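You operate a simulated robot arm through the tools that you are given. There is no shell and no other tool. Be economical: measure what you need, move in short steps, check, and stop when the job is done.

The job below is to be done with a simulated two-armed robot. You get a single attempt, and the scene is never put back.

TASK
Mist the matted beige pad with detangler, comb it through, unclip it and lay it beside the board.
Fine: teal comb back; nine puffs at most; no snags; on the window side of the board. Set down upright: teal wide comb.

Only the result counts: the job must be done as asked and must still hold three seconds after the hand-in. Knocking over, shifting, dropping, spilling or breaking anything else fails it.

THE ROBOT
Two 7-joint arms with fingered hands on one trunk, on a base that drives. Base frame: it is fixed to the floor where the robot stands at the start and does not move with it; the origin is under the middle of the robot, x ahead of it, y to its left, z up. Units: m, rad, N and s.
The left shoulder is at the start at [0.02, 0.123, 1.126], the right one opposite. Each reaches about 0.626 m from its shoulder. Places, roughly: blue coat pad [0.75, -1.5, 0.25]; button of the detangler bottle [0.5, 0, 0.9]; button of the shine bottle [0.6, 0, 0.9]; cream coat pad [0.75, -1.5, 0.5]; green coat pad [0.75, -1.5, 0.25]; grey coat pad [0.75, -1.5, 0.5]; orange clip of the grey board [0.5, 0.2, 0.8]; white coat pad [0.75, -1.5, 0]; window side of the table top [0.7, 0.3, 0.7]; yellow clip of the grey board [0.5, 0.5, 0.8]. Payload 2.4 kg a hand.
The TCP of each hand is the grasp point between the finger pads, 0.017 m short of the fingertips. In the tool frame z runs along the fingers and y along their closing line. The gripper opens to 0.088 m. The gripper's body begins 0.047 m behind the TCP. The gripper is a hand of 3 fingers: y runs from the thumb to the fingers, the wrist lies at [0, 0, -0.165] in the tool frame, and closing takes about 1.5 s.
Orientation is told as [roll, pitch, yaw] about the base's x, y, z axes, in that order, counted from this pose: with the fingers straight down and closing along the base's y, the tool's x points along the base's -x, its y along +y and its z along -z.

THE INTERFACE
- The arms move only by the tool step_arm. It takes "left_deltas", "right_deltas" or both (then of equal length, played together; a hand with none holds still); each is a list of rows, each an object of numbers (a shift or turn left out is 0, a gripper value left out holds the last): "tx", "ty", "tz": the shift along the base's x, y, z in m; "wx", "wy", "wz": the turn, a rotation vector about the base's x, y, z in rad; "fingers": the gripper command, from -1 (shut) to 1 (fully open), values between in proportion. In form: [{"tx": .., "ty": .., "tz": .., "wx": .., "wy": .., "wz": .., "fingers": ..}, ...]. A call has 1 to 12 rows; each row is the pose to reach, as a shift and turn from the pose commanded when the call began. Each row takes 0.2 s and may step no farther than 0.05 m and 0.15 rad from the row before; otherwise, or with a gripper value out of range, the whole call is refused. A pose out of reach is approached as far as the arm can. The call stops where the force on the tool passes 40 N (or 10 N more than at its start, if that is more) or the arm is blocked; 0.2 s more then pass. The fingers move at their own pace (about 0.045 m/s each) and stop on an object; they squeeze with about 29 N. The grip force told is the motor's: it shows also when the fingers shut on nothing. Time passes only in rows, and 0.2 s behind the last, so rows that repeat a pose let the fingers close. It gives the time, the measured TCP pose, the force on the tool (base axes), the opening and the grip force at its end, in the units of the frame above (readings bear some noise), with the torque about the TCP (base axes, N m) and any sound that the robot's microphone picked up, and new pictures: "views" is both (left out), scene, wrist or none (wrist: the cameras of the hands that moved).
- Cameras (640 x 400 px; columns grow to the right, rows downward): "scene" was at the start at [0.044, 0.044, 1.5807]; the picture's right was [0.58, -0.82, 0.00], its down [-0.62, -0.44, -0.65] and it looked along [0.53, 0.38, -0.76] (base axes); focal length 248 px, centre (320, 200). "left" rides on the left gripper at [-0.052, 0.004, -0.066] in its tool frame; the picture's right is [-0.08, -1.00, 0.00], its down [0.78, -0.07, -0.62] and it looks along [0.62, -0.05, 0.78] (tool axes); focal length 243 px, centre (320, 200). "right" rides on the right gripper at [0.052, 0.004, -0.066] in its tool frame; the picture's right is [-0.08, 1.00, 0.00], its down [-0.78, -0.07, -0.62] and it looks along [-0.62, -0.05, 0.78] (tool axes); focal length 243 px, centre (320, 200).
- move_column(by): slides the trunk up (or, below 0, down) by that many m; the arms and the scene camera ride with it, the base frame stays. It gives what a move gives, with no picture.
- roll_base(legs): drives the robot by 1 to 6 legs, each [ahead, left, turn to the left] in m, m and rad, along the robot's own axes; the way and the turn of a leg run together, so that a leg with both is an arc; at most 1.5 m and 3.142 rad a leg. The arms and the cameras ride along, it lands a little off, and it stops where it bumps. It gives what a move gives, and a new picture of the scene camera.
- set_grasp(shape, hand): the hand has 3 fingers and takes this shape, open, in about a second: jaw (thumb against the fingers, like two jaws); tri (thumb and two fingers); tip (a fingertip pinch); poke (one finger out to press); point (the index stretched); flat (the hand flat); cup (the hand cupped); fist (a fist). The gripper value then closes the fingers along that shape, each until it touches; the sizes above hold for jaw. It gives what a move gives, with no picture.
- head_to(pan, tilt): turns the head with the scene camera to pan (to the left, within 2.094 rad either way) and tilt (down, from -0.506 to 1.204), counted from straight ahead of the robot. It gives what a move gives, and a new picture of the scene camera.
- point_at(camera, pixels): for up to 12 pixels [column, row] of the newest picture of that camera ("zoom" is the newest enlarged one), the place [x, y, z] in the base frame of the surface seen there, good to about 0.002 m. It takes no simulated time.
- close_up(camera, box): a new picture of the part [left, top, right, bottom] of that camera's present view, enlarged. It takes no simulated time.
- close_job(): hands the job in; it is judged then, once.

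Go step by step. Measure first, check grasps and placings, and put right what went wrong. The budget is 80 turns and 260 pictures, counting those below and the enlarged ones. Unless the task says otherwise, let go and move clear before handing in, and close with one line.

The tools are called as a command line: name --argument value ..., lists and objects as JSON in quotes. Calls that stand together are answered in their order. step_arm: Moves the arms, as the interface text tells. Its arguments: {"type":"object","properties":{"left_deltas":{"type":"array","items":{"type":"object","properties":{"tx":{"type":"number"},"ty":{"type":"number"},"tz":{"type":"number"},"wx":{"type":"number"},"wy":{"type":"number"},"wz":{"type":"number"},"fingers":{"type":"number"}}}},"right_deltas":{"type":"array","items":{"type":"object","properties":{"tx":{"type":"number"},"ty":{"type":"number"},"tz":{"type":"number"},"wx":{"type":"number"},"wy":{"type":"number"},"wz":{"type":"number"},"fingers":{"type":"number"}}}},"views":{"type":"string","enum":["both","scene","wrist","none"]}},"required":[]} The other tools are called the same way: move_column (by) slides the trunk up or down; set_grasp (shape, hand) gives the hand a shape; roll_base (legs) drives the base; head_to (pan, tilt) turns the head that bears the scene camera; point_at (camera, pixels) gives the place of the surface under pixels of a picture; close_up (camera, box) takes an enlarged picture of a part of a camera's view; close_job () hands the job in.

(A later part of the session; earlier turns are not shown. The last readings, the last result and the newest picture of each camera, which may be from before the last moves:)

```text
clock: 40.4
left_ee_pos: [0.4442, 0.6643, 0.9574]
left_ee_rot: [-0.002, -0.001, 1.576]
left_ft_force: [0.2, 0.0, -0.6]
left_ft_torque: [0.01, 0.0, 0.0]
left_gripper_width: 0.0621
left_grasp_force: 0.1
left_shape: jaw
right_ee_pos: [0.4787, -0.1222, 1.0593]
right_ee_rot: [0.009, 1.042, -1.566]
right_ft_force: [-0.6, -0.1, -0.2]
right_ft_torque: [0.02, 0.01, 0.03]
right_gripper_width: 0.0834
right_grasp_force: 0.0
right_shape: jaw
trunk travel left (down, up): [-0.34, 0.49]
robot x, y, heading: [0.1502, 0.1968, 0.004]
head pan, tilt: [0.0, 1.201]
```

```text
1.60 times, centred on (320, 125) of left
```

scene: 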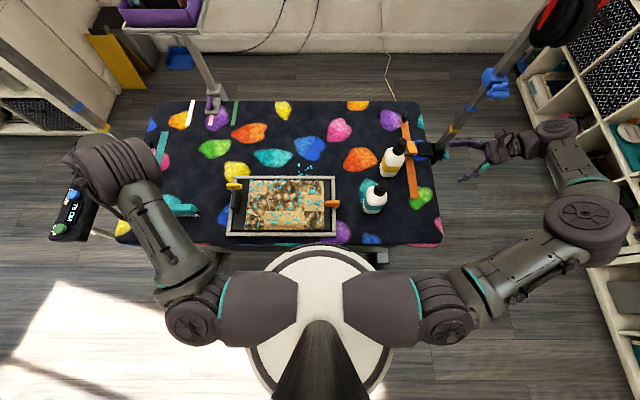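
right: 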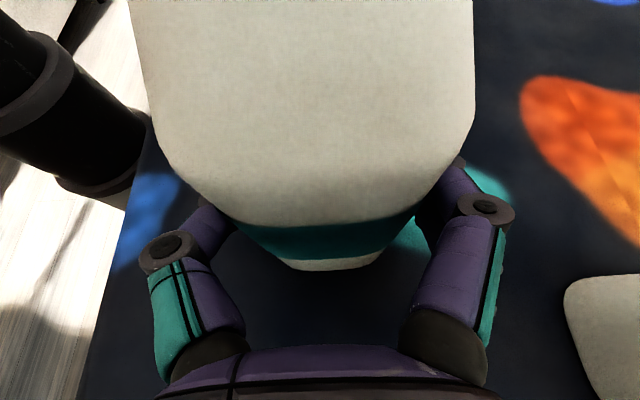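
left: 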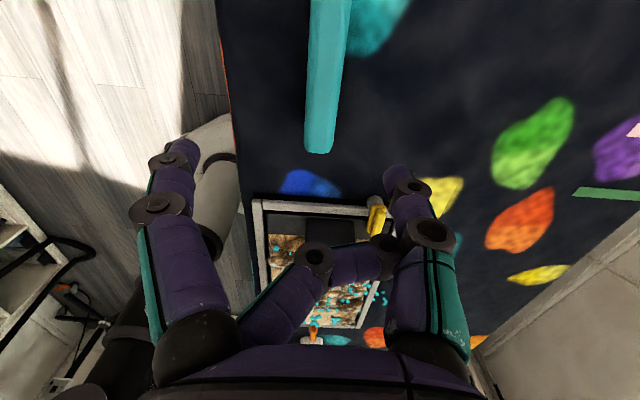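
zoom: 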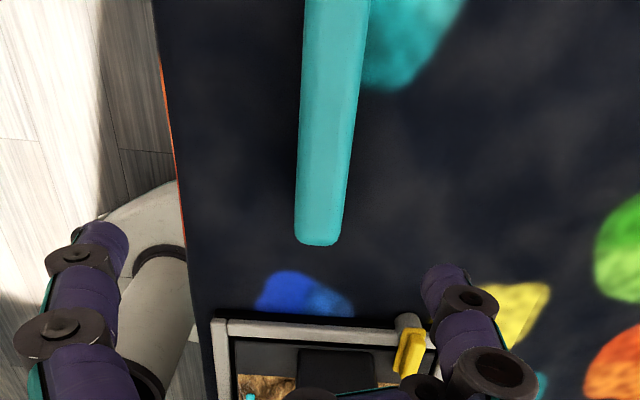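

The jaw isn't fully formed: one finger is still bent across the centre (315,260) and the width reads 0.062. I'll reset the shape.

set_grasp --hand "left" --shape "flat"

set_grasp --hand "left" --shape "jaw"

step_arm --left_deltas '[{"fingers": 1}, {"fingers": 1}, {"fingers": 1}, {"fingers": 1}]' --views "wrist"

```text
clock: 41.3
left_ee_pos: [0.4448, 0.6649, 0.9582]
left_ee_rot: [-0.001, 0.0, 1.572]
left_ft_force: [-0.5, 0.5, 0.4]
left_ft_torque: [0.01, 0.0, -0.01]
left_gripper_width: 0.0
left_grasp_force: 0.0
left_shape: flat
right_ee_pos: [0.4796, -0.1226, 1.0593]
right_ee_rot: [0.008, 1.044, -1.564]
right_ft_force: [1.0, 0.1, 0.0]
right_ft_torque: [-0.01, 0.01, 0.0]
right_gripper_width: 0.0835
right_grasp_force: 0.0
right_shape: jaw
trunk travel left (down, up): [-0.34, 0.49]
robot x, y, heading: [0.1503, 0.2036, 0.001]
head pan, tilt: [0.0, 1.201]
```

```text
clock: 42.2
left_ee_pos: [0.445, 0.6638, 0.9571]
left_ee_rot: [-0.001, 0.0, 1.572]
left_ft_force: [0.5, 0.1, -0.8]
left_ft_torque: [0.02, 0.0, 0.0]
left_gripper_width: 0.0881
left_grasp_force: 0.0
left_shape: jaw
right_ee_pos: [0.4794, -0.1215, 1.0604]
right_ee_rot: [0.006, 1.045, -1.563]
right_ft_force: [0.0, 0.4, -0.3]
right_ft_torque: [0.0, -0.03, -0.01]
right_gripper_width: 0.0835
right_grasp_force: 0.0
right_shape: jaw
trunk travel left (down, up): [-0.34, 0.49]
robot x, y, heading: [0.1481, 0.2003, 0.002]
head pan, tilt: [0.0, 1.201]
```

```text
clock: 43.2
left_ee_pos: [0.4449, 0.6648, 0.9585]
left_ee_rot: [-0.001, 0.0, 1.572]
left_ft_force: [0.2, 0.6, -0.1]
left_ft_torque: [0.0, -0.03, 0.02]
left_gripper_width: 0.0882
left_grasp_force: 0.0
left_shape: jaw
right_ee_pos: [0.4802, -0.1221, 1.059]
right_ee_rot: [0.008, 1.043, -1.564]
right_ft_force: [0.3, -0.4, -0.2]
right_ft_torque: [0.0, 0.01, -0.01]
right_gripper_width: 0.0835
right_grasp_force: 0.1
right_shape: jaw
trunk travel left (down, up): [-0.34, 0.49]
robot x, y, heading: [0.1508, 0.1973, 0.001]
head pan, tilt: [0.0, 1.201]
```

left: 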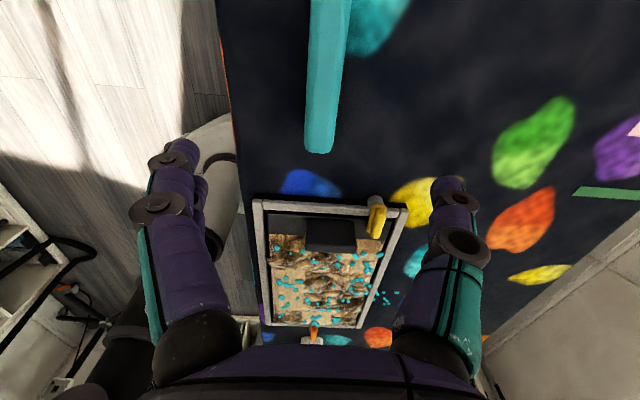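

Jaw is proper now. Measuring the comb in this view.

point_at --camera "left" --pixels '[[320, 145], [308, 140], [332, 140], [312, 80], [342, 80], [328, 80], [320, 20], [345, 20], [330, 5]]'

close_up --camera "left" --box '[260, 0, 400, 160]'

```text
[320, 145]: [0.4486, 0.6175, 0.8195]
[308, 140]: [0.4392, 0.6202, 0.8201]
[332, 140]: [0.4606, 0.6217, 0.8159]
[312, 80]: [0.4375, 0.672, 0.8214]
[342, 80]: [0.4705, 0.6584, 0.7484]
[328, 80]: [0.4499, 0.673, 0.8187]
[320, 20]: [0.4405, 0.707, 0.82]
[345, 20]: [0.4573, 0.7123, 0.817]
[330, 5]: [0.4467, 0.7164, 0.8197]
```

```text
2.50 times, centred on (330, 80) of left
```

zoom: 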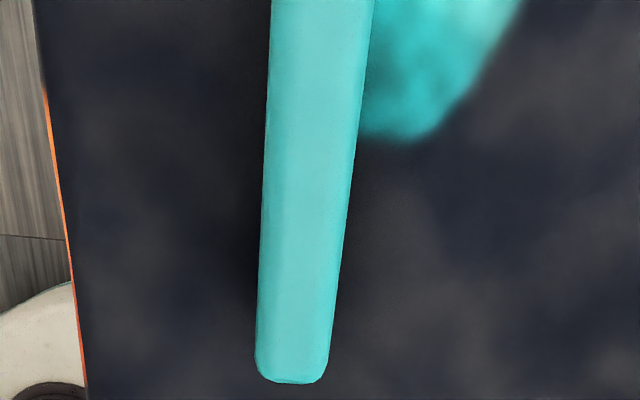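

Comb centre is about (0.448, 0.665), 26 mm wide. Descending to z 0.805 and closing.

step_arm --left_deltas '[{"tx": 0.003, "tz": -0.04}, {"tx": 0.003, "tz": -0.08}, {"tx": 0.003, "tz": -0.12}, {"tx": 0.003, "tz": -0.1535}, {"tx": 0.003, "tz": -0.1535, "fingers": -1}, {"tx": 0.003, "tz": -0.1535, "fingers": -1}, {"tx": 0.003, "tz": -0.1535, "fingers": -1}, {"tx": 0.003, "tz": -0.1535, "fingers": -1}, {"tx": 0.003, "tz": -0.1535, "fingers": -1}, {"tx": 0.003, "tz": -0.1535, "fingers": -1}]'

close_up --camera "scene" --box '[110, 170, 230, 240]'

```text
clock: 45.4
left_ee_pos: [0.4476, 0.6638, 0.8052]
left_ee_rot: [-0.002, 0.001, 1.571]
left_ft_force: [0.2, -0.9, 0.7]
left_ft_torque: [-0.01, -0.01, 0.01]
left_gripper_width: 0.0219
left_grasp_force: 29.1
left_shape: jaw
right_ee_pos: [0.4791, -0.1218, 1.0591]
right_ee_rot: [0.008, 1.045, -1.563]
right_ft_force: [-0.2, 0.0, -0.4]
right_ft_torque: [0.0, -0.02, 0.0]
right_gripper_width: 0.0834
right_grasp_force: 0.0
right_shape: jaw
trunk travel left (down, up): [-0.34, 0.49]
robot x, y, heading: [0.1493, 0.2027, 0.005]
head pan, tilt: [0.0, 1.201]
```

scene: 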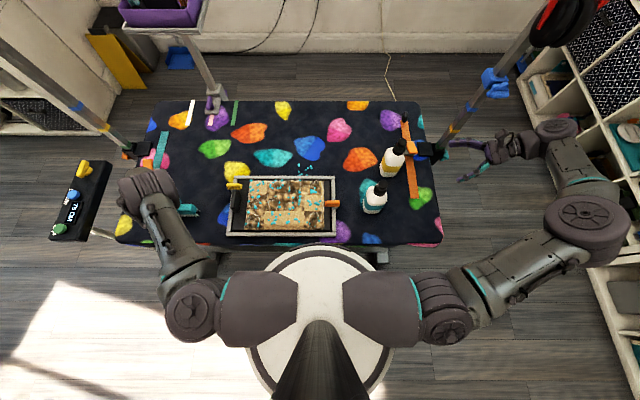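
left: 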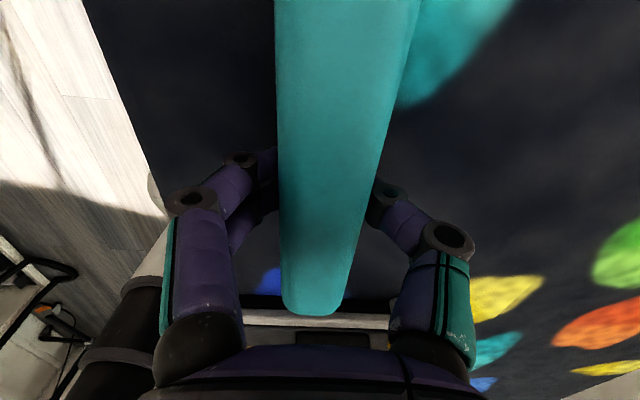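

```text
5.33 times, centred on (170, 205) of scene
```

zoom: 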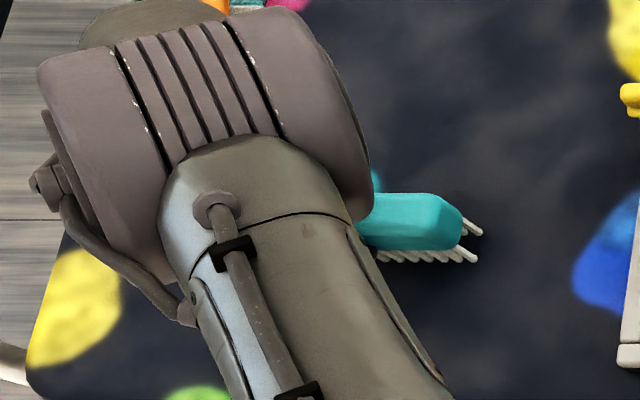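

The comb is held (22 mm). Lift it and carry it to the far edge of the pad's left half, above (0.57, 0.378).

step_arm --left_deltas '[{"tz": 0.05}, {"tz": 0.1}, {"tz": 0.13, "tx": 0.015, "ty": -0.03}, {"tz": 0.13, "tx": 0.03, "ty": -0.065}, {"tz": 0.13, "tx": 0.045, "ty": -0.1}, {"tz": 0.13, "tx": 0.06, "ty": -0.14}, {"tz": 0.13, "tx": 0.075, "ty": -0.18}, {"tz": 0.13, "tx": 0.09, "ty": -0.22}, {"tz": 0.12, "tx": 0.105, "ty": -0.255}, {"tz": 0.1, "tx": 0.12, "ty": -0.287}, {"tz": 0.075, "tx": 0.12, "ty": -0.287}]'

close_up --camera "scene" --box '[200, 140, 360, 240]'

```text
clock: 47.8
left_ee_pos: [0.5666, 0.379, 0.8793]
left_ee_rot: [-0.003, 0.001, 1.572]
left_ft_force: [0.2, 1.1, -1.2]
left_ft_torque: [0.01, -0.01, 0.0]
left_gripper_width: 0.0212
left_grasp_force: 29.3
left_shape: jaw
right_ee_pos: [0.4787, -0.122, 1.0599]
right_ee_rot: [0.008, 1.045, -1.565]
right_ft_force: [0.4, 0.4, 0.3]
right_ft_torque: [0.01, 0.03, 0.02]
right_gripper_width: 0.0834
right_grasp_force: 0.1
right_shape: jaw
trunk travel left (down, up): [-0.34, 0.49]
robot x, y, heading: [0.1524, 0.1986, 0.004]
head pan, tilt: [0.0, 1.201]
```

scene: 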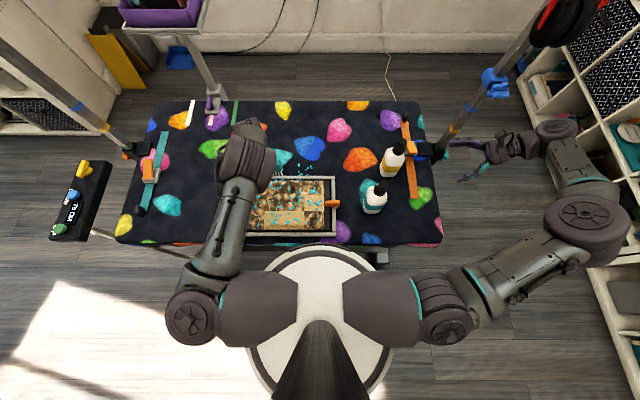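
left: 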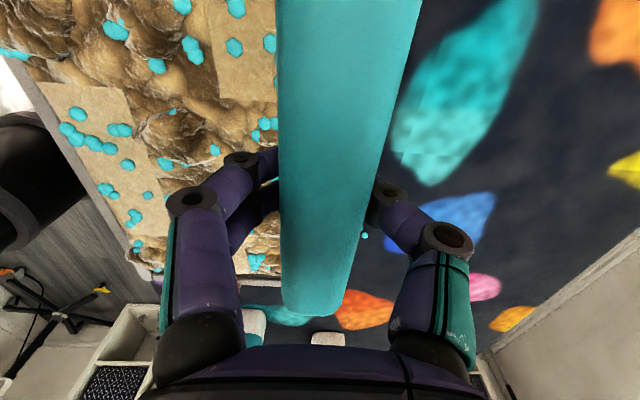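

```text
4.00 times, centred on (280, 190) of scene
```

zoom: 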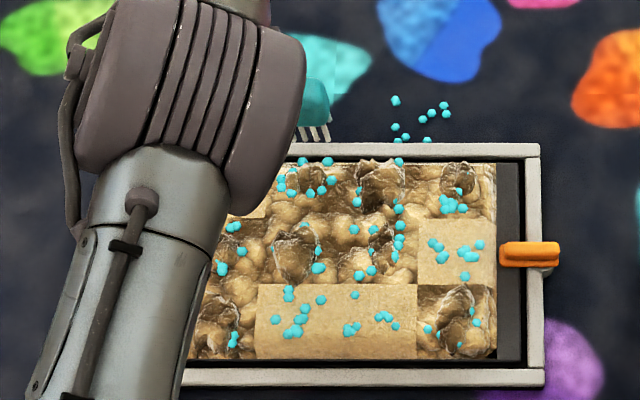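

Now a light first pass: tips at about z 0.796, drawn slowly toward the robot at 5 cm/s, watching force and sound.

step_arm --left_deltas '[{"tz": -0.029}, {"tz": -0.029, "tx": -0.01}, {"tz": -0.029, "tx": -0.02}, {"tz": -0.029, "tx": -0.03}, {"tz": -0.029, "tx": -0.04}, {"tz": -0.029, "tx": -0.05}, {"tz": -0.029, "tx": -0.06}, {"tz": -0.029, "tx": -0.07}]' --views "wrist"

close_up --camera "scene" --box '[200, 140, 360, 240]'

```text
clock: 49.6
left_ee_pos: [0.4976, 0.377, 0.8501]
left_ee_rot: [-0.002, 0.0, 1.572]
left_ft_force: [0.0, 0.6, -1.3]
left_ft_torque: [-0.01, 0.01, -0.02]
left_gripper_width: 0.0215
left_grasp_force: 28.9
left_shape: jaw
right_ee_pos: [0.4791, -0.1222, 1.0602]
right_ee_rot: [0.01, 1.045, -1.564]
right_ft_force: [0.8, 1.0, -0.1]
right_ft_torque: [0.01, 0.01, -0.01]
right_gripper_width: 0.0834
right_grasp_force: 0.1
right_shape: jaw
trunk travel left (down, up): [-0.34, 0.49]
robot x, y, heading: [0.1512, 0.199, 0.002]
head pan, tilt: [0.0, 1.201]
```

left: 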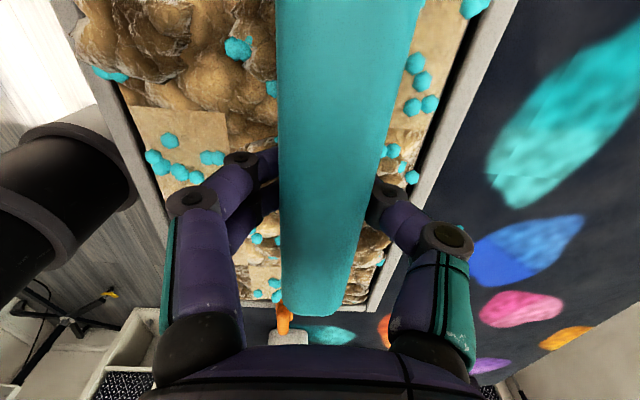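

```text
4.00 times, centred on (280, 190) of scene
```

zoom: 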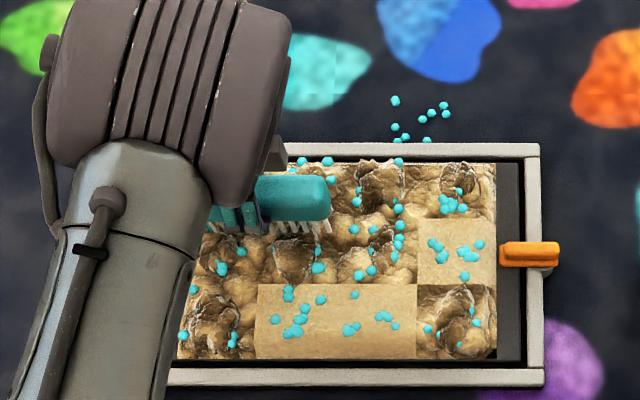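

No resistance at that depth and no change. I lift, return to the far edge, and go 8 mm deeper (tips about 0.788).

step_arm --left_deltas '[{"tz": 0.03}, {"tz": 0.03, "tx": 0.035}, {"tz": 0.03, "tx": 0.07}, {"tz": -0.008, "tx": 0.07}, {"tz": -0.008, "tx": 0.06}, {"tz": -0.008, "tx": 0.05}, {"tz": -0.008, "tx": 0.04}, {"tz": -0.008, "tx": 0.03}, {"tz": -0.008, "tx": 0.02}, {"tz": -0.008, "tx": 0.01}, {"tz": -0.008, "tx": 0.0}, {"tz": -0.008, "tx": -0.01}]' --views "wrist"

close_up --camera "scene" --box '[200, 140, 360, 240]'

```text
clock: 52.2
left_ee_pos: [0.4875, 0.3762, 0.8411]
left_ee_rot: [-0.002, 0.001, 1.573]
left_ft_force: [-0.6, -1.1, -1.7]
left_ft_torque: [0.0, -0.02, 0.01]
left_gripper_width: 0.0215
left_grasp_force: 29.0
left_shape: jaw
right_ee_pos: [0.4798, -0.1212, 1.0594]
right_ee_rot: [0.009, 1.044, -1.562]
right_ft_force: [-0.4, 0.0, 0.6]
right_ft_torque: [0.02, 0.01, 0.01]
right_gripper_width: 0.0835
right_grasp_force: 0.1
right_shape: jaw
trunk travel left (down, up): [-0.34, 0.49]
robot x, y, heading: [0.1504, 0.1992, 0.004]
head pan, tilt: [0.0, 1.201]
```

left: 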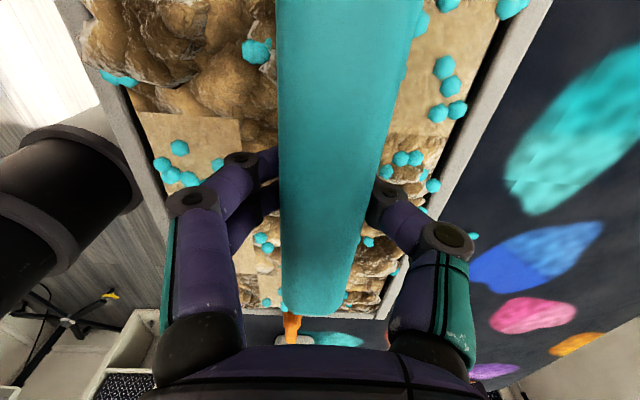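

```text
4.00 times, centred on (280, 190) of scene
```

zoom: 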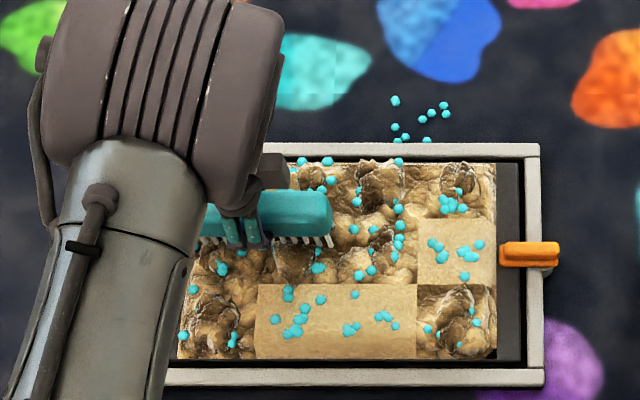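

Still free of force; the far tile's tuft seems flatter. I continue to the near edge at this depth, then lift aside and look.

step_arm --left_deltas '[{"tx": -0.01}, {"tx": -0.02}, {"tx": -0.03}, {"tx": -0.04}, {"tx": -0.05}, {"tx": -0.06}, {"tx": -0.07}, {"tx": -0.08}, {"tx": -0.09}, {"tx": -0.1}, {"tx": -0.1, "tz": 0.04}, {"tx": -0.1, "tz": 0.08}]' --views "wrist"

close_up --camera "scene" --box '[200, 140, 360, 240]'

```text
clock: 54.8
left_ee_pos: [0.3871, 0.3778, 0.9251]
left_ee_rot: [-0.003, 0.0, 1.576]
left_ft_force: [-0.4, 0.2, -0.3]
left_ft_torque: [0.01, -0.02, 0.01]
left_gripper_width: 0.0211
left_grasp_force: 28.7
left_shape: jaw
right_ee_pos: [0.4782, -0.1218, 1.0596]
right_ee_rot: [0.008, 1.044, -1.562]
right_ft_force: [-0.6, -1.2, -0.1]
right_ft_torque: [0.02, 0.02, 0.0]
right_gripper_width: 0.0835
right_grasp_force: 0.1
right_shape: jaw
trunk travel left (down, up): [-0.34, 0.49]
robot x, y, heading: [0.1493, 0.2022, 0.002]
head pan, tilt: [0.0, 1.201]
```

left: 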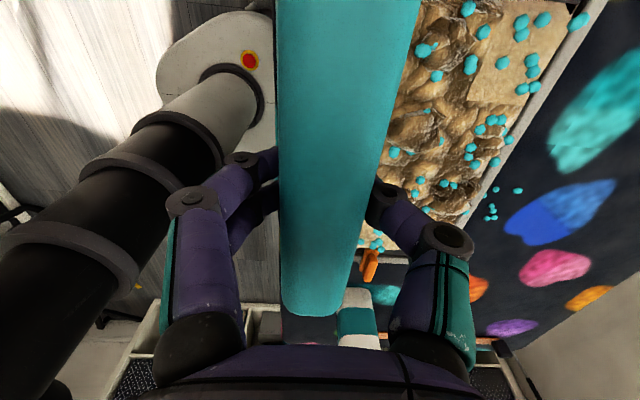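

```text
4.00 times, centred on (280, 190) of scene
```

zoom: 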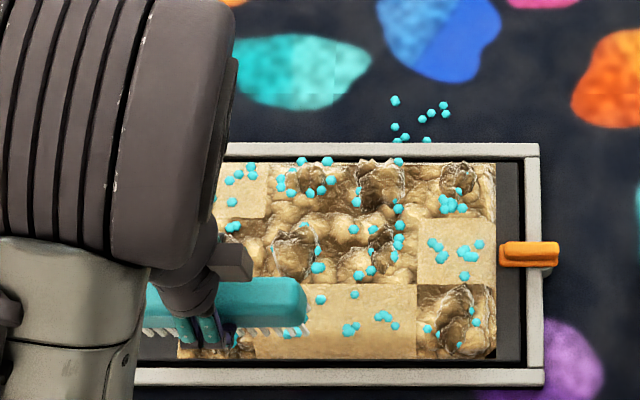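

The tufts are unchanged, so the teeth weren't engaging. I'll probe deeper over the far row, down to tips at about 0.780, and read the force.

step_arm --left_deltas '[{"tx": 0.05}, {"tx": 0.1}, {"tx": 0.147}, {"tx": 0.147, "tz": -0.05}, {"tx": 0.147, "tz": -0.08}, {"tx": 0.147, "tz": -0.085}, {"tx": 0.147, "tz": -0.088}, {"tx": 0.147, "tz": -0.09}]' --views "none"

close_up --camera "scene" --box '[240, 160, 310, 215]'

```text
clock: 56.6
left_ee_pos: [0.5358, 0.3777, 0.836]
left_ee_rot: [-0.012, -0.003, 1.574]
left_ft_force: [-5.6, -0.3, 29.8]
left_ft_torque: [0.01, 0.14, 0.02]
left_gripper_width: 0.0254
left_grasp_force: 29.1
left_shape: jaw
right_ee_pos: [0.4775, -0.1222, 1.0609]
right_ee_rot: [0.011, 1.045, -1.558]
right_ft_force: [0.2, -0.4, -0.2]
right_ft_torque: [-0.02, 0.02, 0.02]
right_gripper_width: 0.0836
right_grasp_force: 0.1
right_shape: jaw
trunk travel left (down, up): [-0.34, 0.49]
robot x, y, heading: [0.154, 0.2023, 0.0]
head pan, tilt: [0.0, 1.201]
stopped in row 8 (left hand): the force on the tool passed its limit at 42 N (the readings are from after the stop); the commanded pose is now the measured one
```

```text
7.27 times, centred on (275, 188) of scene
```

zoom: 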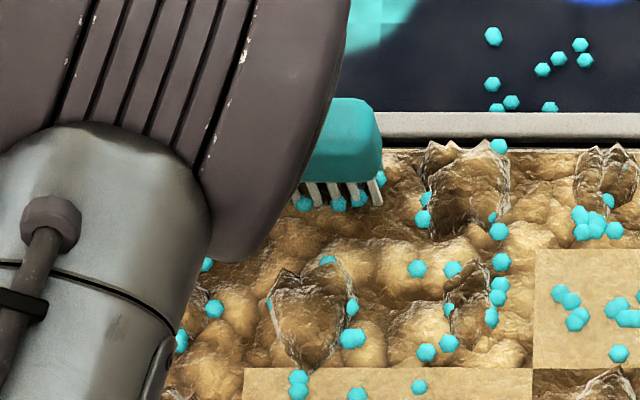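

Contact at last: a stiff surface, 42 N at the end; too hard. I ease off in small steps to find a light pressure.

step_arm --left_deltas '[{"tz": 0.001}, {"tz": 0.002}, {"tz": 0.002}]' --views "wrist"

```text
clock: 57.4
left_ee_pos: [0.5351, 0.3785, 0.8368]
left_ee_rot: [-0.012, -0.004, 1.573]
left_ft_force: [0.6, 0.0, 24.9]
left_ft_torque: [0.03, 0.01, -0.01]
left_gripper_width: 0.0253
left_grasp_force: 29.0
left_shape: jaw
right_ee_pos: [0.478, -0.1225, 1.0598]
right_ee_rot: [0.011, 1.046, -1.56]
right_ft_force: [-0.1, 1.0, -0.4]
right_ft_torque: [0.02, -0.01, -0.03]
right_gripper_width: 0.0837
right_grasp_force: 0.1
right_shape: jaw
trunk travel left (down, up): [-0.34, 0.49]
robot x, y, heading: [0.1529, 0.2003, 0.004]
head pan, tilt: [0.0, 1.201]
```

left: 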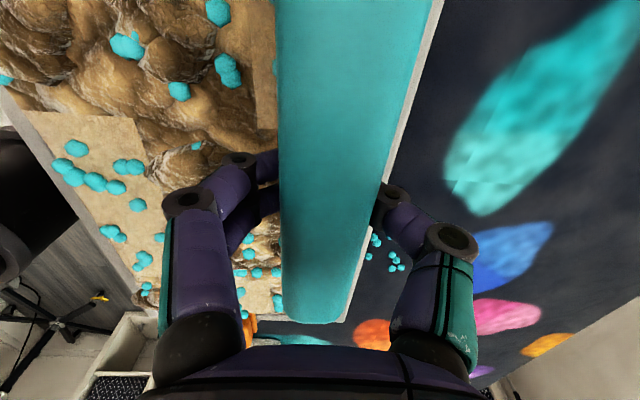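

step_arm --left_deltas '[{"tz": 0.002}, {"tz": 0.0035}, {"tz": 0.0035}]' --views "none"

```text
clock: 58.2
left_ee_pos: [0.5361, 0.3785, 0.8392]
left_ee_rot: [-0.006, 0.0, 1.573]
left_ft_force: [-0.1, -0.8, 3.6]
left_ft_torque: [0.03, 0.05, -0.02]
left_gripper_width: 0.025
left_grasp_force: 28.8
left_shape: jaw
right_ee_pos: [0.4791, -0.1225, 1.0593]
right_ee_rot: [0.007, 1.046, -1.561]
right_ft_force: [-0.4, 0.5, 0.4]
right_ft_torque: [0.02, 0.0, 0.04]
right_gripper_width: 0.0837
right_grasp_force: 0.1
right_shape: jaw
trunk travel left (down, up): [-0.34, 0.49]
robot x, y, heading: [0.1496, 0.1979, 0.006]
head pan, tilt: [0.0, 1.201]
```

3.6 N: a light press. Now draw slowly toward the robot, 8 mm per row, at this height.

step_arm --left_deltas '[{"tx": -0.008, "tz": -0.0005}, {"tx": -0.016, "tz": -0.0005}, {"tx": -0.024, "tz": -0.0005}, {"tx": -0.032, "tz": -0.0005}, {"tx": -0.04, "tz": -0.0005}, {"tx": -0.048, "tz": -0.0005}, {"tx": -0.056, "tz": -0.0005}]' --views "wrist"

close_up --camera "scene" --box '[200, 140, 360, 240]'

```text
clock: 59.8
left_ee_pos: [0.4803, 0.3794, 0.8395]
left_ee_rot: [-0.008, -0.001, 1.572]
left_ft_force: [4.5, -0.3, 7.7]
left_ft_torque: [-0.01, -0.05, -0.01]
left_gripper_width: 0.0246
left_grasp_force: 28.9
left_shape: jaw
right_ee_pos: [0.4795, -0.1219, 1.0596]
right_ee_rot: [0.009, 1.044, -1.564]
right_ft_force: [1.2, -0.2, 0.0]
right_ft_torque: [0.02, -0.01, 0.0]
right_gripper_width: 0.0834
right_grasp_force: 0.0
right_shape: jaw
trunk travel left (down, up): [-0.34, 0.49]
robot x, y, heading: [0.1471, 0.199, 0.002]
head pan, tilt: [0.0, 1.201]
```

left: 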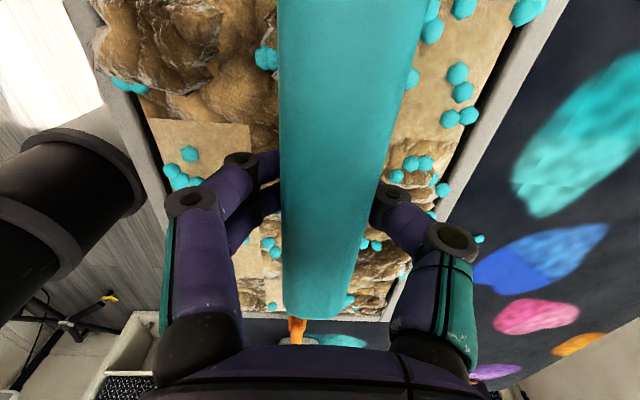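

```text
4.00 times, centred on (280, 190) of scene
```

zoom: 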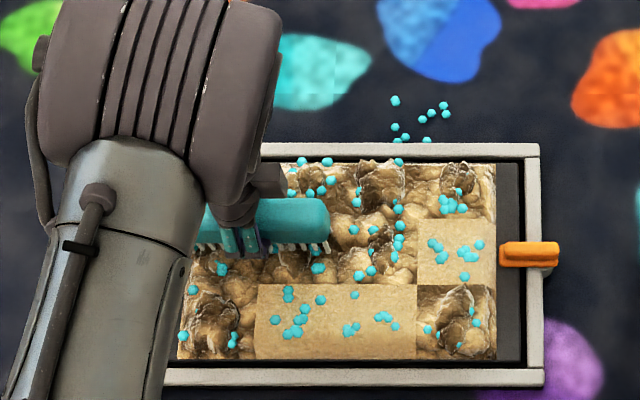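

Light drag (4.5 N) and no snag. I zoom in on the combed far tile.

close_up --camera "scene" --box '[240, 170, 310, 215]'

step_arm --left_deltas '[{"tx": -0.008}, {"tx": -0.016}, {"tx": -0.024}, {"tx": -0.032}, {"tx": -0.04}, {"tx": -0.048}, {"tx": -0.056}, {"tx": -0.064}, {"tx": -0.072}, {"tx": -0.08}, {"tx": -0.088}]' --views "none"

close_up --camera "scene" --box '[200, 140, 360, 240]'

```text
8.89 times, centred on (275, 192) of scene
```

zoom: 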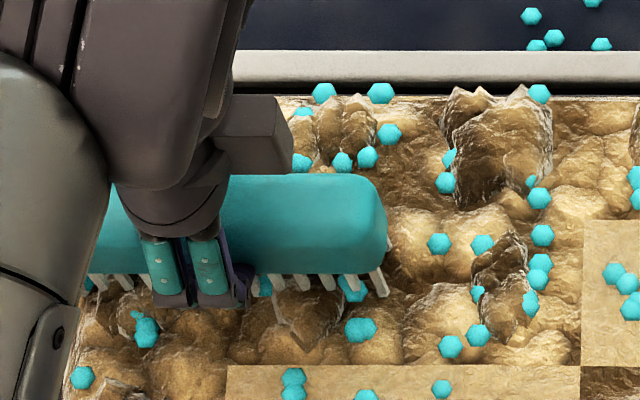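

```text
clock: 62.2
left_ee_pos: [0.393, 0.3789, 0.8394]
left_ee_rot: [-0.009, -0.001, 1.571]
left_ft_force: [3.7, 0.1, 8.4]
left_ft_torque: [-0.02, -0.12, -0.05]
left_gripper_width: 0.0239
left_grasp_force: 29.3
left_shape: jaw
right_ee_pos: [0.4789, -0.1227, 1.0594]
right_ee_rot: [0.01, 1.046, -1.564]
right_ft_force: [0.7, 0.4, 0.5]
right_ft_torque: [0.01, 0.0, 0.01]
right_gripper_width: 0.0835
right_grasp_force: 0.0
right_shape: jaw
trunk travel left (down, up): [-0.34, 0.49]
robot x, y, heading: [0.152, 0.1973, 0.002]
head pan, tilt: [0.0, 1.201]
```

```text
4.00 times, centred on (280, 190) of scene
```

zoom: 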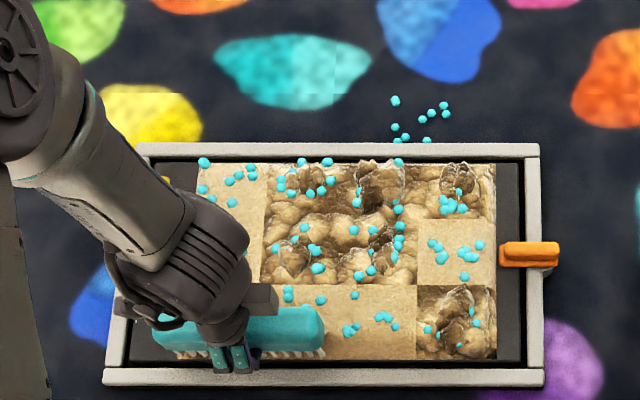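

Working: the middle-left tile (240,250) is now smooth. Far tile 2 wasn't, as that stroke started in its middle. Next a full stroke from the far edge, centred at y≈0.35.

step_arm --left_deltas '[{"tz": 0.035}, {"tz": 0.035, "tx": 0.045, "ty": -0.01}, {"tz": 0.035, "tx": 0.09, "ty": -0.02}, {"tz": 0.035, "tx": 0.135, "ty": -0.03}, {"tz": 0.035, "tx": 0.177, "ty": -0.032}, {"tz": 0.005, "tx": 0.177, "ty": -0.032}, {"tz": 0.0, "tx": 0.177, "ty": -0.032}, {"tx": 0.169, "ty": -0.032}, {"tx": 0.161, "ty": -0.032}, {"tx": 0.153, "ty": -0.032}, {"tx": 0.145, "ty": -0.032}, {"tx": 0.137, "ty": -0.032}]' --views "none"

step_arm --left_deltas '[{"tx": -0.008}, {"tx": -0.016}, {"tx": -0.024}, {"tx": -0.032}, {"tx": -0.04}, {"tx": -0.048}, {"tx": -0.056}, {"tx": -0.064}, {"tx": -0.072}, {"tx": -0.08}, {"tx": -0.088}, {"tx": -0.096}]' --views "none"

close_up --camera "scene" --box '[200, 140, 360, 240]'

```text
clock: 64.8
left_ee_pos: [0.5291, 0.3469, 0.8391]
left_ee_rot: [-0.009, -0.002, 1.572]
left_ft_force: [5.0, -1.4, 10.3]
left_ft_torque: [0.0, -0.1, 0.04]
left_gripper_width: 0.0237
left_grasp_force: 29.5
left_shape: jaw
right_ee_pos: [0.4789, -0.122, 1.0595]
right_ee_rot: [0.009, 1.044, -1.562]
right_ft_force: [0.4, -0.2, -0.5]
right_ft_torque: [0.02, 0.01, 0.04]
right_gripper_width: 0.0836
right_grasp_force: 0.1
right_shape: jaw
trunk travel left (down, up): [-0.34, 0.49]
robot x, y, heading: [0.15, 0.1991, 0.004]
head pan, tilt: [0.0, 1.201]
```

```text
clock: 67.4
left_ee_pos: [0.4333, 0.3463, 0.8396]
left_ee_rot: [-0.007, -0.002, 1.573]
left_ft_force: [4.8, 1.5, 11.1]
left_ft_torque: [0.02, -0.12, 0.02]
left_gripper_width: 0.0238
left_grasp_force: 28.7
left_shape: jaw
right_ee_pos: [0.4799, -0.1222, 1.0606]
right_ee_rot: [0.01, 1.046, -1.564]
right_ft_force: [-1.0, 0.2, -0.1]
right_ft_torque: [0.05, -0.02, 0.02]
right_gripper_width: 0.0835
right_grasp_force: 0.1
right_shape: jaw
trunk travel left (down, up): [-0.34, 0.49]
robot x, y, heading: [0.1463, 0.1994, 0.002]
head pan, tilt: [0.0, 1.201]
```

```text
4.00 times, centred on (280, 190) of scene
```

zoom: 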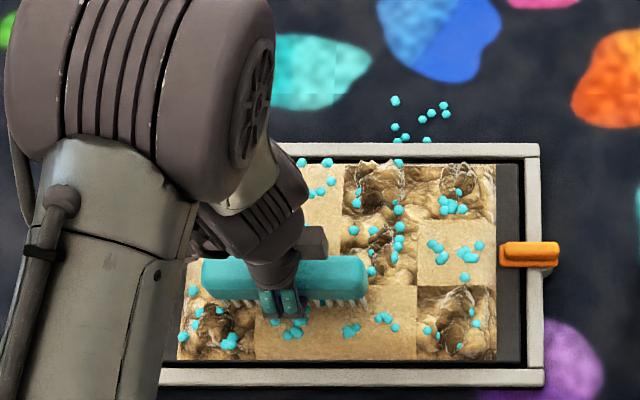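

Far 2 and middle 2 are smooth now. Next the near left tile: stroke from x 0.47 right past the tile's near edge (0.372).

step_arm --left_deltas '[{"tz": 0.03}, {"tz": 0.03, "tx": 0.035, "ty": 0.038}, {"tz": 0.005, "tx": 0.035, "ty": 0.038}, {"tz": 0.0005, "tx": 0.027, "ty": 0.038}, {"tz": 0.0005, "tx": 0.018, "ty": 0.038}, {"tz": 0.0005, "tx": 0.009, "ty": 0.038}, {"tz": 0.0005, "tx": 0.0, "ty": 0.038}, {"tz": 0.0005, "tx": -0.009, "ty": 0.038}, {"tz": 0.0005, "tx": -0.018, "ty": 0.038}, {"tz": 0.0005, "tx": -0.027, "ty": 0.038}, {"tz": 0.0005, "tx": -0.036, "ty": 0.038}, {"tz": 0.0005, "tx": -0.045, "ty": 0.038}]' --views "none"

step_arm --left_deltas '[{"tx": -0.008}, {"tx": -0.016}, {"tx": -0.016, "tz": 0.04}, {"tx": -0.016, "tz": 0.06}, {"tx": 0.02, "tz": 0.06, "ty": -0.03}, {"tx": 0.06, "tz": 0.06, "ty": -0.055}, {"tx": 0.1, "tz": 0.06, "ty": -0.08}, {"tx": 0.14, "tz": 0.06, "ty": -0.105}, {"tx": 0.18, "tz": 0.06, "ty": -0.13}]' --views "none"

close_up --camera "scene" --box '[200, 140, 360, 240]'

```text
refused: row 2 steps farther than a row can; nothing moved
```

```text
clock: 69.4
left_ee_pos: [0.5893, 0.3048, 0.899]
left_ee_rot: [-0.009, 0.01, 1.566]
left_ft_force: [0.3, -0.2, -0.5]
left_ft_torque: [-0.05, -0.04, 0.03]
left_gripper_width: 0.0232
left_grasp_force: 29.2
left_shape: jaw
left hand out of reach, approached as far as the arm can: row 7, 8, 9
right_ee_pos: [0.4806, -0.1217, 1.06]
right_ee_rot: [0.008, 1.046, -1.566]
right_ft_force: [-1.1, 0.7, 0.0]
right_ft_torque: [0.0, 0.0, 0.03]
right_gripper_width: 0.0834
right_grasp_force: 0.1
right_shape: jaw
trunk travel left (down, up): [-0.34, 0.49]
robot x, y, heading: [0.1522, 0.2004, 0.003]
head pan, tilt: [0.0, 1.201]
```

```text
4.00 times, centred on (280, 190) of scene
```

zoom: 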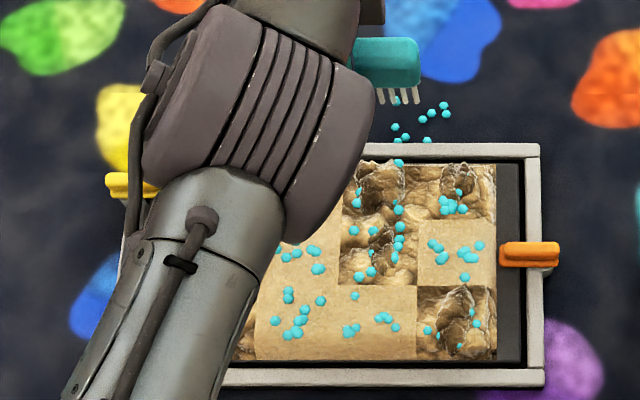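

The first call was refused (step too long), so only the lift and transfer ran; the hand hit its reach limit. I re-sync with a small move back.

step_arm --left_deltas '[{"tx": -0.02, "ty": -0.01}, {"tx": -0.04, "ty": -0.01}]' --views "none"

```text
clock: 70.0
left_ee_pos: [0.5468, 0.3023, 0.8979]
left_ee_rot: [-0.008, 0.004, 1.569]
left_ft_force: [0.8, -0.6, -1.1]
left_ft_torque: [-0.01, 0.02, -0.02]
left_gripper_width: 0.023
left_grasp_force: 29.1
left_shape: jaw
left hand out of reach, approached as far as the arm can: row 1, 2
right_ee_pos: [0.4799, -0.1229, 1.059]
right_ee_rot: [0.009, 1.046, -1.563]
right_ft_force: [0.0, -0.3, -0.1]
right_ft_torque: [-0.03, 0.04, -0.02]
right_gripper_width: 0.0835
right_grasp_force: 0.0
right_shape: jaw
trunk travel left (down, up): [-0.34, 0.49]
robot x, y, heading: [0.1511, 0.1997, 0.004]
head pan, tilt: [0.0, 1.201]
```

The left arm can't go further to -y here, so I'll drive the base 0.12 m to the right (paths clear: comb stays at y 0.12–0.25, above the clip).

roll_base --legs '[[0, -0.1, 0]]'

close_up --camera "scene" --box '[220, 140, 380, 240]'

```text
clock: 71.1
left_ee_pos: [0.548, 0.2, 0.8974]
left_ee_rot: [-0.01, 0.001, 1.569]
left_ft_force: [-0.1, -0.4, -1.3]
left_ft_torque: [0.0, -0.02, -0.01]
left_gripper_width: 0.0233
left_grasp_force: 28.8
left_shape: jaw
right_ee_pos: [0.4798, -0.2249, 1.0591]
right_ee_rot: [0.009, 1.047, -1.564]
right_ft_force: [-0.8, -0.4, 0.2]
right_ft_torque: [-0.02, -0.01, -0.04]
right_gripper_width: 0.0838
right_grasp_force: 0.1
right_shape: jaw
trunk travel left (down, up): [-0.34, 0.49]
robot x, y, heading: [0.1474, 0.1029, 0.003]
head pan, tilt: [0.0, 1.201]
```

scene: 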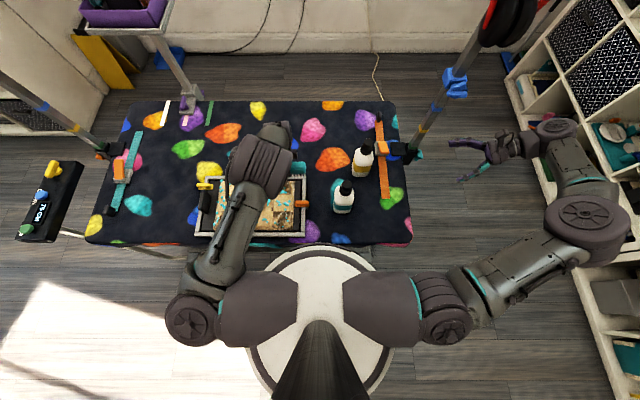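

```text
4.00 times, centred on (300, 190) of scene
```

zoom: 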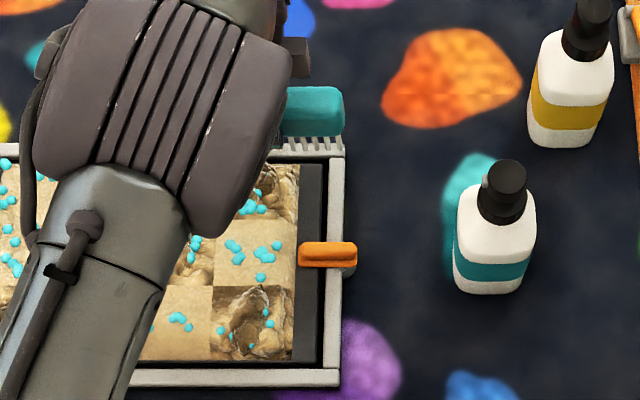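

In position. Move to (0.566, 0.255), lower to light contact, and begin the stroke over the right half.

step_arm --left_deltas '[{"tx": 0.009, "ty": 0.028}, {"tx": 0.018, "ty": 0.055}, {"tx": 0.018, "ty": 0.055, "tz": -0.035}, {"tx": 0.018, "ty": 0.055, "tz": -0.052}, {"tx": 0.018, "ty": 0.055, "tz": -0.0563}, {"tx": 0.01, "ty": 0.055, "tz": -0.0563}, {"tx": 0.002, "ty": 0.055, "tz": -0.0563}, {"tx": -0.006, "ty": 0.055, "tz": -0.0563}, {"tx": -0.014, "ty": 0.055, "tz": -0.0563}]' --views "none"

```text
clock: 73.1
left_ee_pos: [0.533, 0.2561, 0.8395]
left_ee_rot: [-0.008, 0.004, 1.568]
left_ft_force: [0.6, 0.1, 1.8]
left_ft_torque: [0.03, -0.06, -0.01]
left_gripper_width: 0.0232
left_grasp_force: 29.2
left_shape: jaw
right_ee_pos: [0.4789, -0.2231, 1.0595]
right_ee_rot: [0.008, 1.045, -1.564]
right_ft_force: [-0.6, -1.0, 0.9]
right_ft_torque: [-0.01, 0.01, 0.0]
right_gripper_width: 0.0835
right_grasp_force: 0.1
right_shape: jaw
trunk travel left (down, up): [-0.34, 0.49]
robot x, y, heading: [0.15, 0.1012, -0.001]
head pan, tilt: [0.0, 1.201]
```

Too light (1.8 N). Return to the far edge and redo it 1 mm deeper, in one continuous stroke.

step_arm --left_deltas '[{"tz": 0.025}, {"tz": 0.025, "tx": 0.032}, {"tz": 0.004, "tx": 0.032}, {"tz": -0.001, "tx": 0.032}, {"tz": -0.001, "tx": 0.024}, {"tz": -0.001, "tx": 0.016}, {"tz": -0.001, "tx": 0.008}, {"tz": -0.001, "tx": 0.0}, {"tz": -0.001, "tx": -0.008}, {"tz": -0.001, "tx": -0.016}, {"tz": -0.001, "tx": -0.024}, {"tz": -0.001, "tx": -0.032}]' --views "none"

step_arm --left_deltas '[{"tx": -0.009}, {"tx": -0.018}, {"tx": -0.027}, {"tx": -0.036}, {"tx": -0.045}, {"tx": -0.054}, {"tx": -0.063}, {"tx": -0.072}, {"tx": -0.081}, {"tx": -0.09}, {"tx": -0.1}, {"tx": -0.11}]' --views "none"

close_up --camera "scene" --box '[180, 140, 340, 240]'

```text
clock: 75.7
left_ee_pos: [0.5019, 0.2545, 0.8408]
left_ee_rot: [-0.009, 0.005, 1.569]
left_ft_force: [0.0, 0.5, -0.3]
left_ft_torque: [0.01, -0.01, 0.01]
left_gripper_width: 0.023
left_grasp_force: 28.8
left_shape: jaw
right_ee_pos: [0.4796, -0.2226, 1.0595]
right_ee_rot: [0.008, 1.046, -1.565]
right_ft_force: [0.4, -0.2, -0.1]
right_ft_torque: [0.01, 0.02, -0.02]
right_gripper_width: 0.0832
right_grasp_force: 0.0
right_shape: jaw
trunk travel left (down, up): [-0.34, 0.49]
robot x, y, heading: [0.1497, 0.1004, 0.006]
head pan, tilt: [0.0, 1.201]
```

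```text
clock: 78.3
left_ee_pos: [0.3909, 0.255, 0.8392]
left_ee_rot: [-0.006, 0.003, 1.567]
left_ft_force: [2.2, -0.2, 3.5]
left_ft_torque: [0.02, -0.09, 0.01]
left_gripper_width: 0.0232
left_grasp_force: 29.2
left_shape: jaw
right_ee_pos: [0.479, -0.2229, 1.0592]
right_ee_rot: [0.008, 1.045, -1.563]
right_ft_force: [0.2, 0.6, 0.2]
right_ft_torque: [0.02, 0.0, 0.03]
right_gripper_width: 0.0835
right_grasp_force: 0.1
right_shape: jaw
trunk travel left (down, up): [-0.34, 0.49]
robot x, y, heading: [0.147, 0.1025, 0.003]
head pan, tilt: [0.0, 1.201]
```

```text
4.00 times, centred on (260, 190) of scene
```

zoom: 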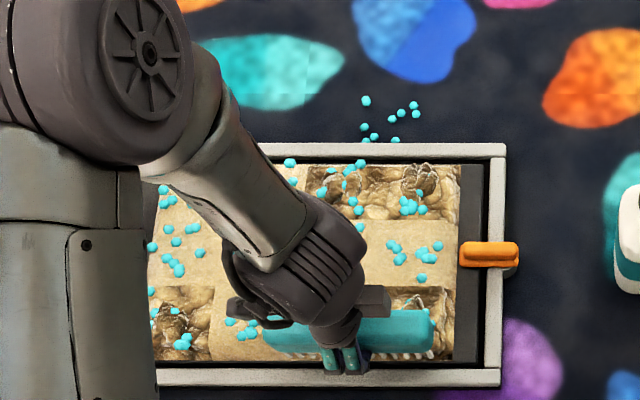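

Middle 3 is smooth. Finish this stroke past the near edge, slightly deeper, then return to the far edge for another pass.

step_arm --left_deltas '[{"tz": 0.03}, {"tz": 0.03, "tx": 0.035}, {"tz": 0.03, "tx": 0.07}, {"tz": 0.003, "tx": 0.07}, {"tz": -0.001, "tx": 0.062}, {"tz": -0.001, "tx": 0.052}, {"tz": -0.001, "tx": 0.042}, {"tz": -0.001, "tx": 0.032}, {"tz": -0.001, "tx": 0.022}, {"tz": -0.001, "tx": 0.012}, {"tz": -0.001, "tx": 0.002}, {"tz": -0.001, "tx": -0.008}]' --views "none"

step_arm --left_deltas '[{"tx": -0.008}, {"tx": -0.014}, {"tz": 0.03, "tx": -0.014}, {"tz": 0.03, "tx": 0.03}, {"tz": 0.03, "tx": 0.075}, {"tz": 0.03, "tx": 0.12}, {"tz": 0.03, "tx": 0.16}, {"tz": 0.03, "tx": 0.184}]' --views "none"

close_up --camera "scene" --box '[180, 140, 340, 240]'

```text
clock: 80.9
left_ee_pos: [0.3828, 0.2573, 0.8393]
left_ee_rot: [-0.009, 0.005, 1.569]
left_ft_force: [3.9, -0.5, 10.7]
left_ft_torque: [0.01, -0.22, -0.01]
left_gripper_width: 0.0232
left_grasp_force: 29.0
left_shape: jaw
right_ee_pos: [0.4803, -0.2231, 1.0592]
right_ee_rot: [0.009, 1.044, -1.564]
right_ft_force: [-0.1, 0.1, 0.6]
right_ft_torque: [-0.03, -0.01, 0.02]
right_gripper_width: 0.0835
right_grasp_force: 0.0
right_shape: jaw
trunk travel left (down, up): [-0.34, 0.49]
robot x, y, heading: [0.1506, 0.1016, 0.004]
head pan, tilt: [0.0, 1.201]
```

```text
clock: 82.7
left_ee_pos: [0.5675, 0.2549, 0.8684]
left_ee_rot: [-0.006, 0.003, 1.569]
left_ft_force: [-0.3, -0.1, -0.5]
left_ft_torque: [-0.02, -0.02, -0.03]
left_gripper_width: 0.023
left_grasp_force: 28.9
left_shape: jaw
right_ee_pos: [0.4805, -0.2235, 1.0606]
right_ee_rot: [0.008, 1.044, -1.564]
right_ft_force: [0.2, 0.3, -0.7]
right_ft_torque: [0.02, 0.02, 0.03]
right_gripper_width: 0.0838
right_grasp_force: 0.0
right_shape: jaw
trunk travel left (down, up): [-0.34, 0.49]
robot x, y, heading: [0.1477, 0.102, 0.0]
head pan, tilt: [0.0, 1.201]
```

```text
4.00 times, centred on (260, 190) of scene
```

zoom: 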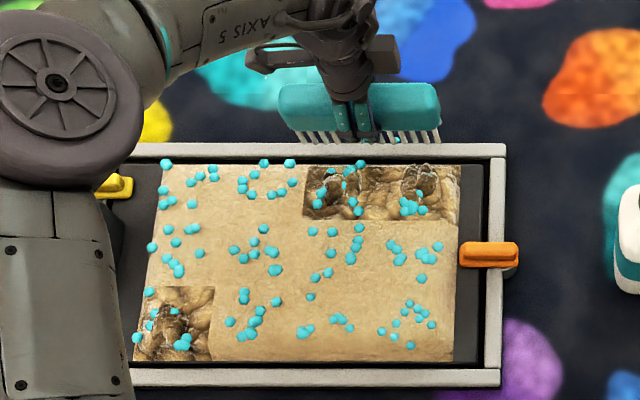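

Only far 3, far 4 and near 1 remain. Stroke the far row now at the same level that gave 10 N.

step_arm --left_deltas '[{"tz": -0.022}, {"tz": -0.03}, {"tz": -0.0305, "tx": -0.007}, {"tz": -0.0305, "tx": -0.015}, {"tz": -0.0305, "tx": -0.023}, {"tz": -0.0305, "tx": -0.031}, {"tz": -0.0305, "tx": -0.039}, {"tz": -0.0305, "tx": -0.047}, {"tz": -0.0305, "tx": -0.055}, {"tz": -0.0305, "tx": -0.063}, {"tz": -0.0305, "tx": -0.071}, {"tz": -0.0305, "tx": -0.08}]' --views "none"

close_up --camera "scene" --box '[180, 140, 340, 240]'

```text
clock: 85.3
left_ee_pos: [0.4872, 0.2561, 0.8389]
left_ee_rot: [-0.008, 0.003, 1.57]
left_ft_force: [6.5, 0.4, 18.0]
left_ft_torque: [-0.01, -0.18, -0.03]
left_gripper_width: 0.0237
left_grasp_force: 28.9
left_shape: jaw
right_ee_pos: [0.4794, -0.2236, 1.0599]
right_ee_rot: [0.009, 1.046, -1.563]
right_ft_force: [0.5, -0.9, 0.2]
right_ft_torque: [0.02, -0.03, -0.02]
right_gripper_width: 0.0834
right_grasp_force: 0.1
right_shape: jaw
trunk travel left (down, up): [-0.34, 0.49]
robot x, y, heading: [0.1489, 0.0999, 0.008]
head pan, tilt: [0.0, 1.201]
```

```text
4.00 times, centred on (260, 190) of scene
```

zoom: 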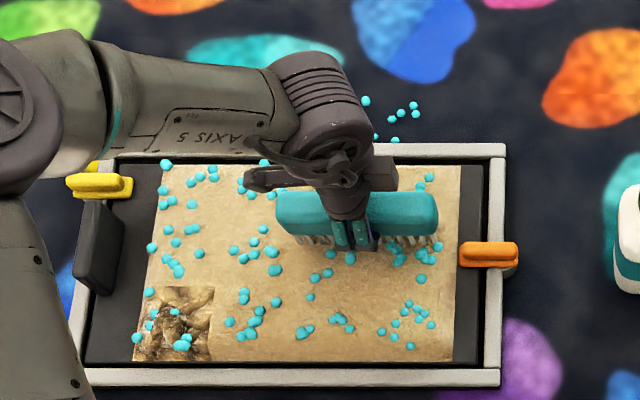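

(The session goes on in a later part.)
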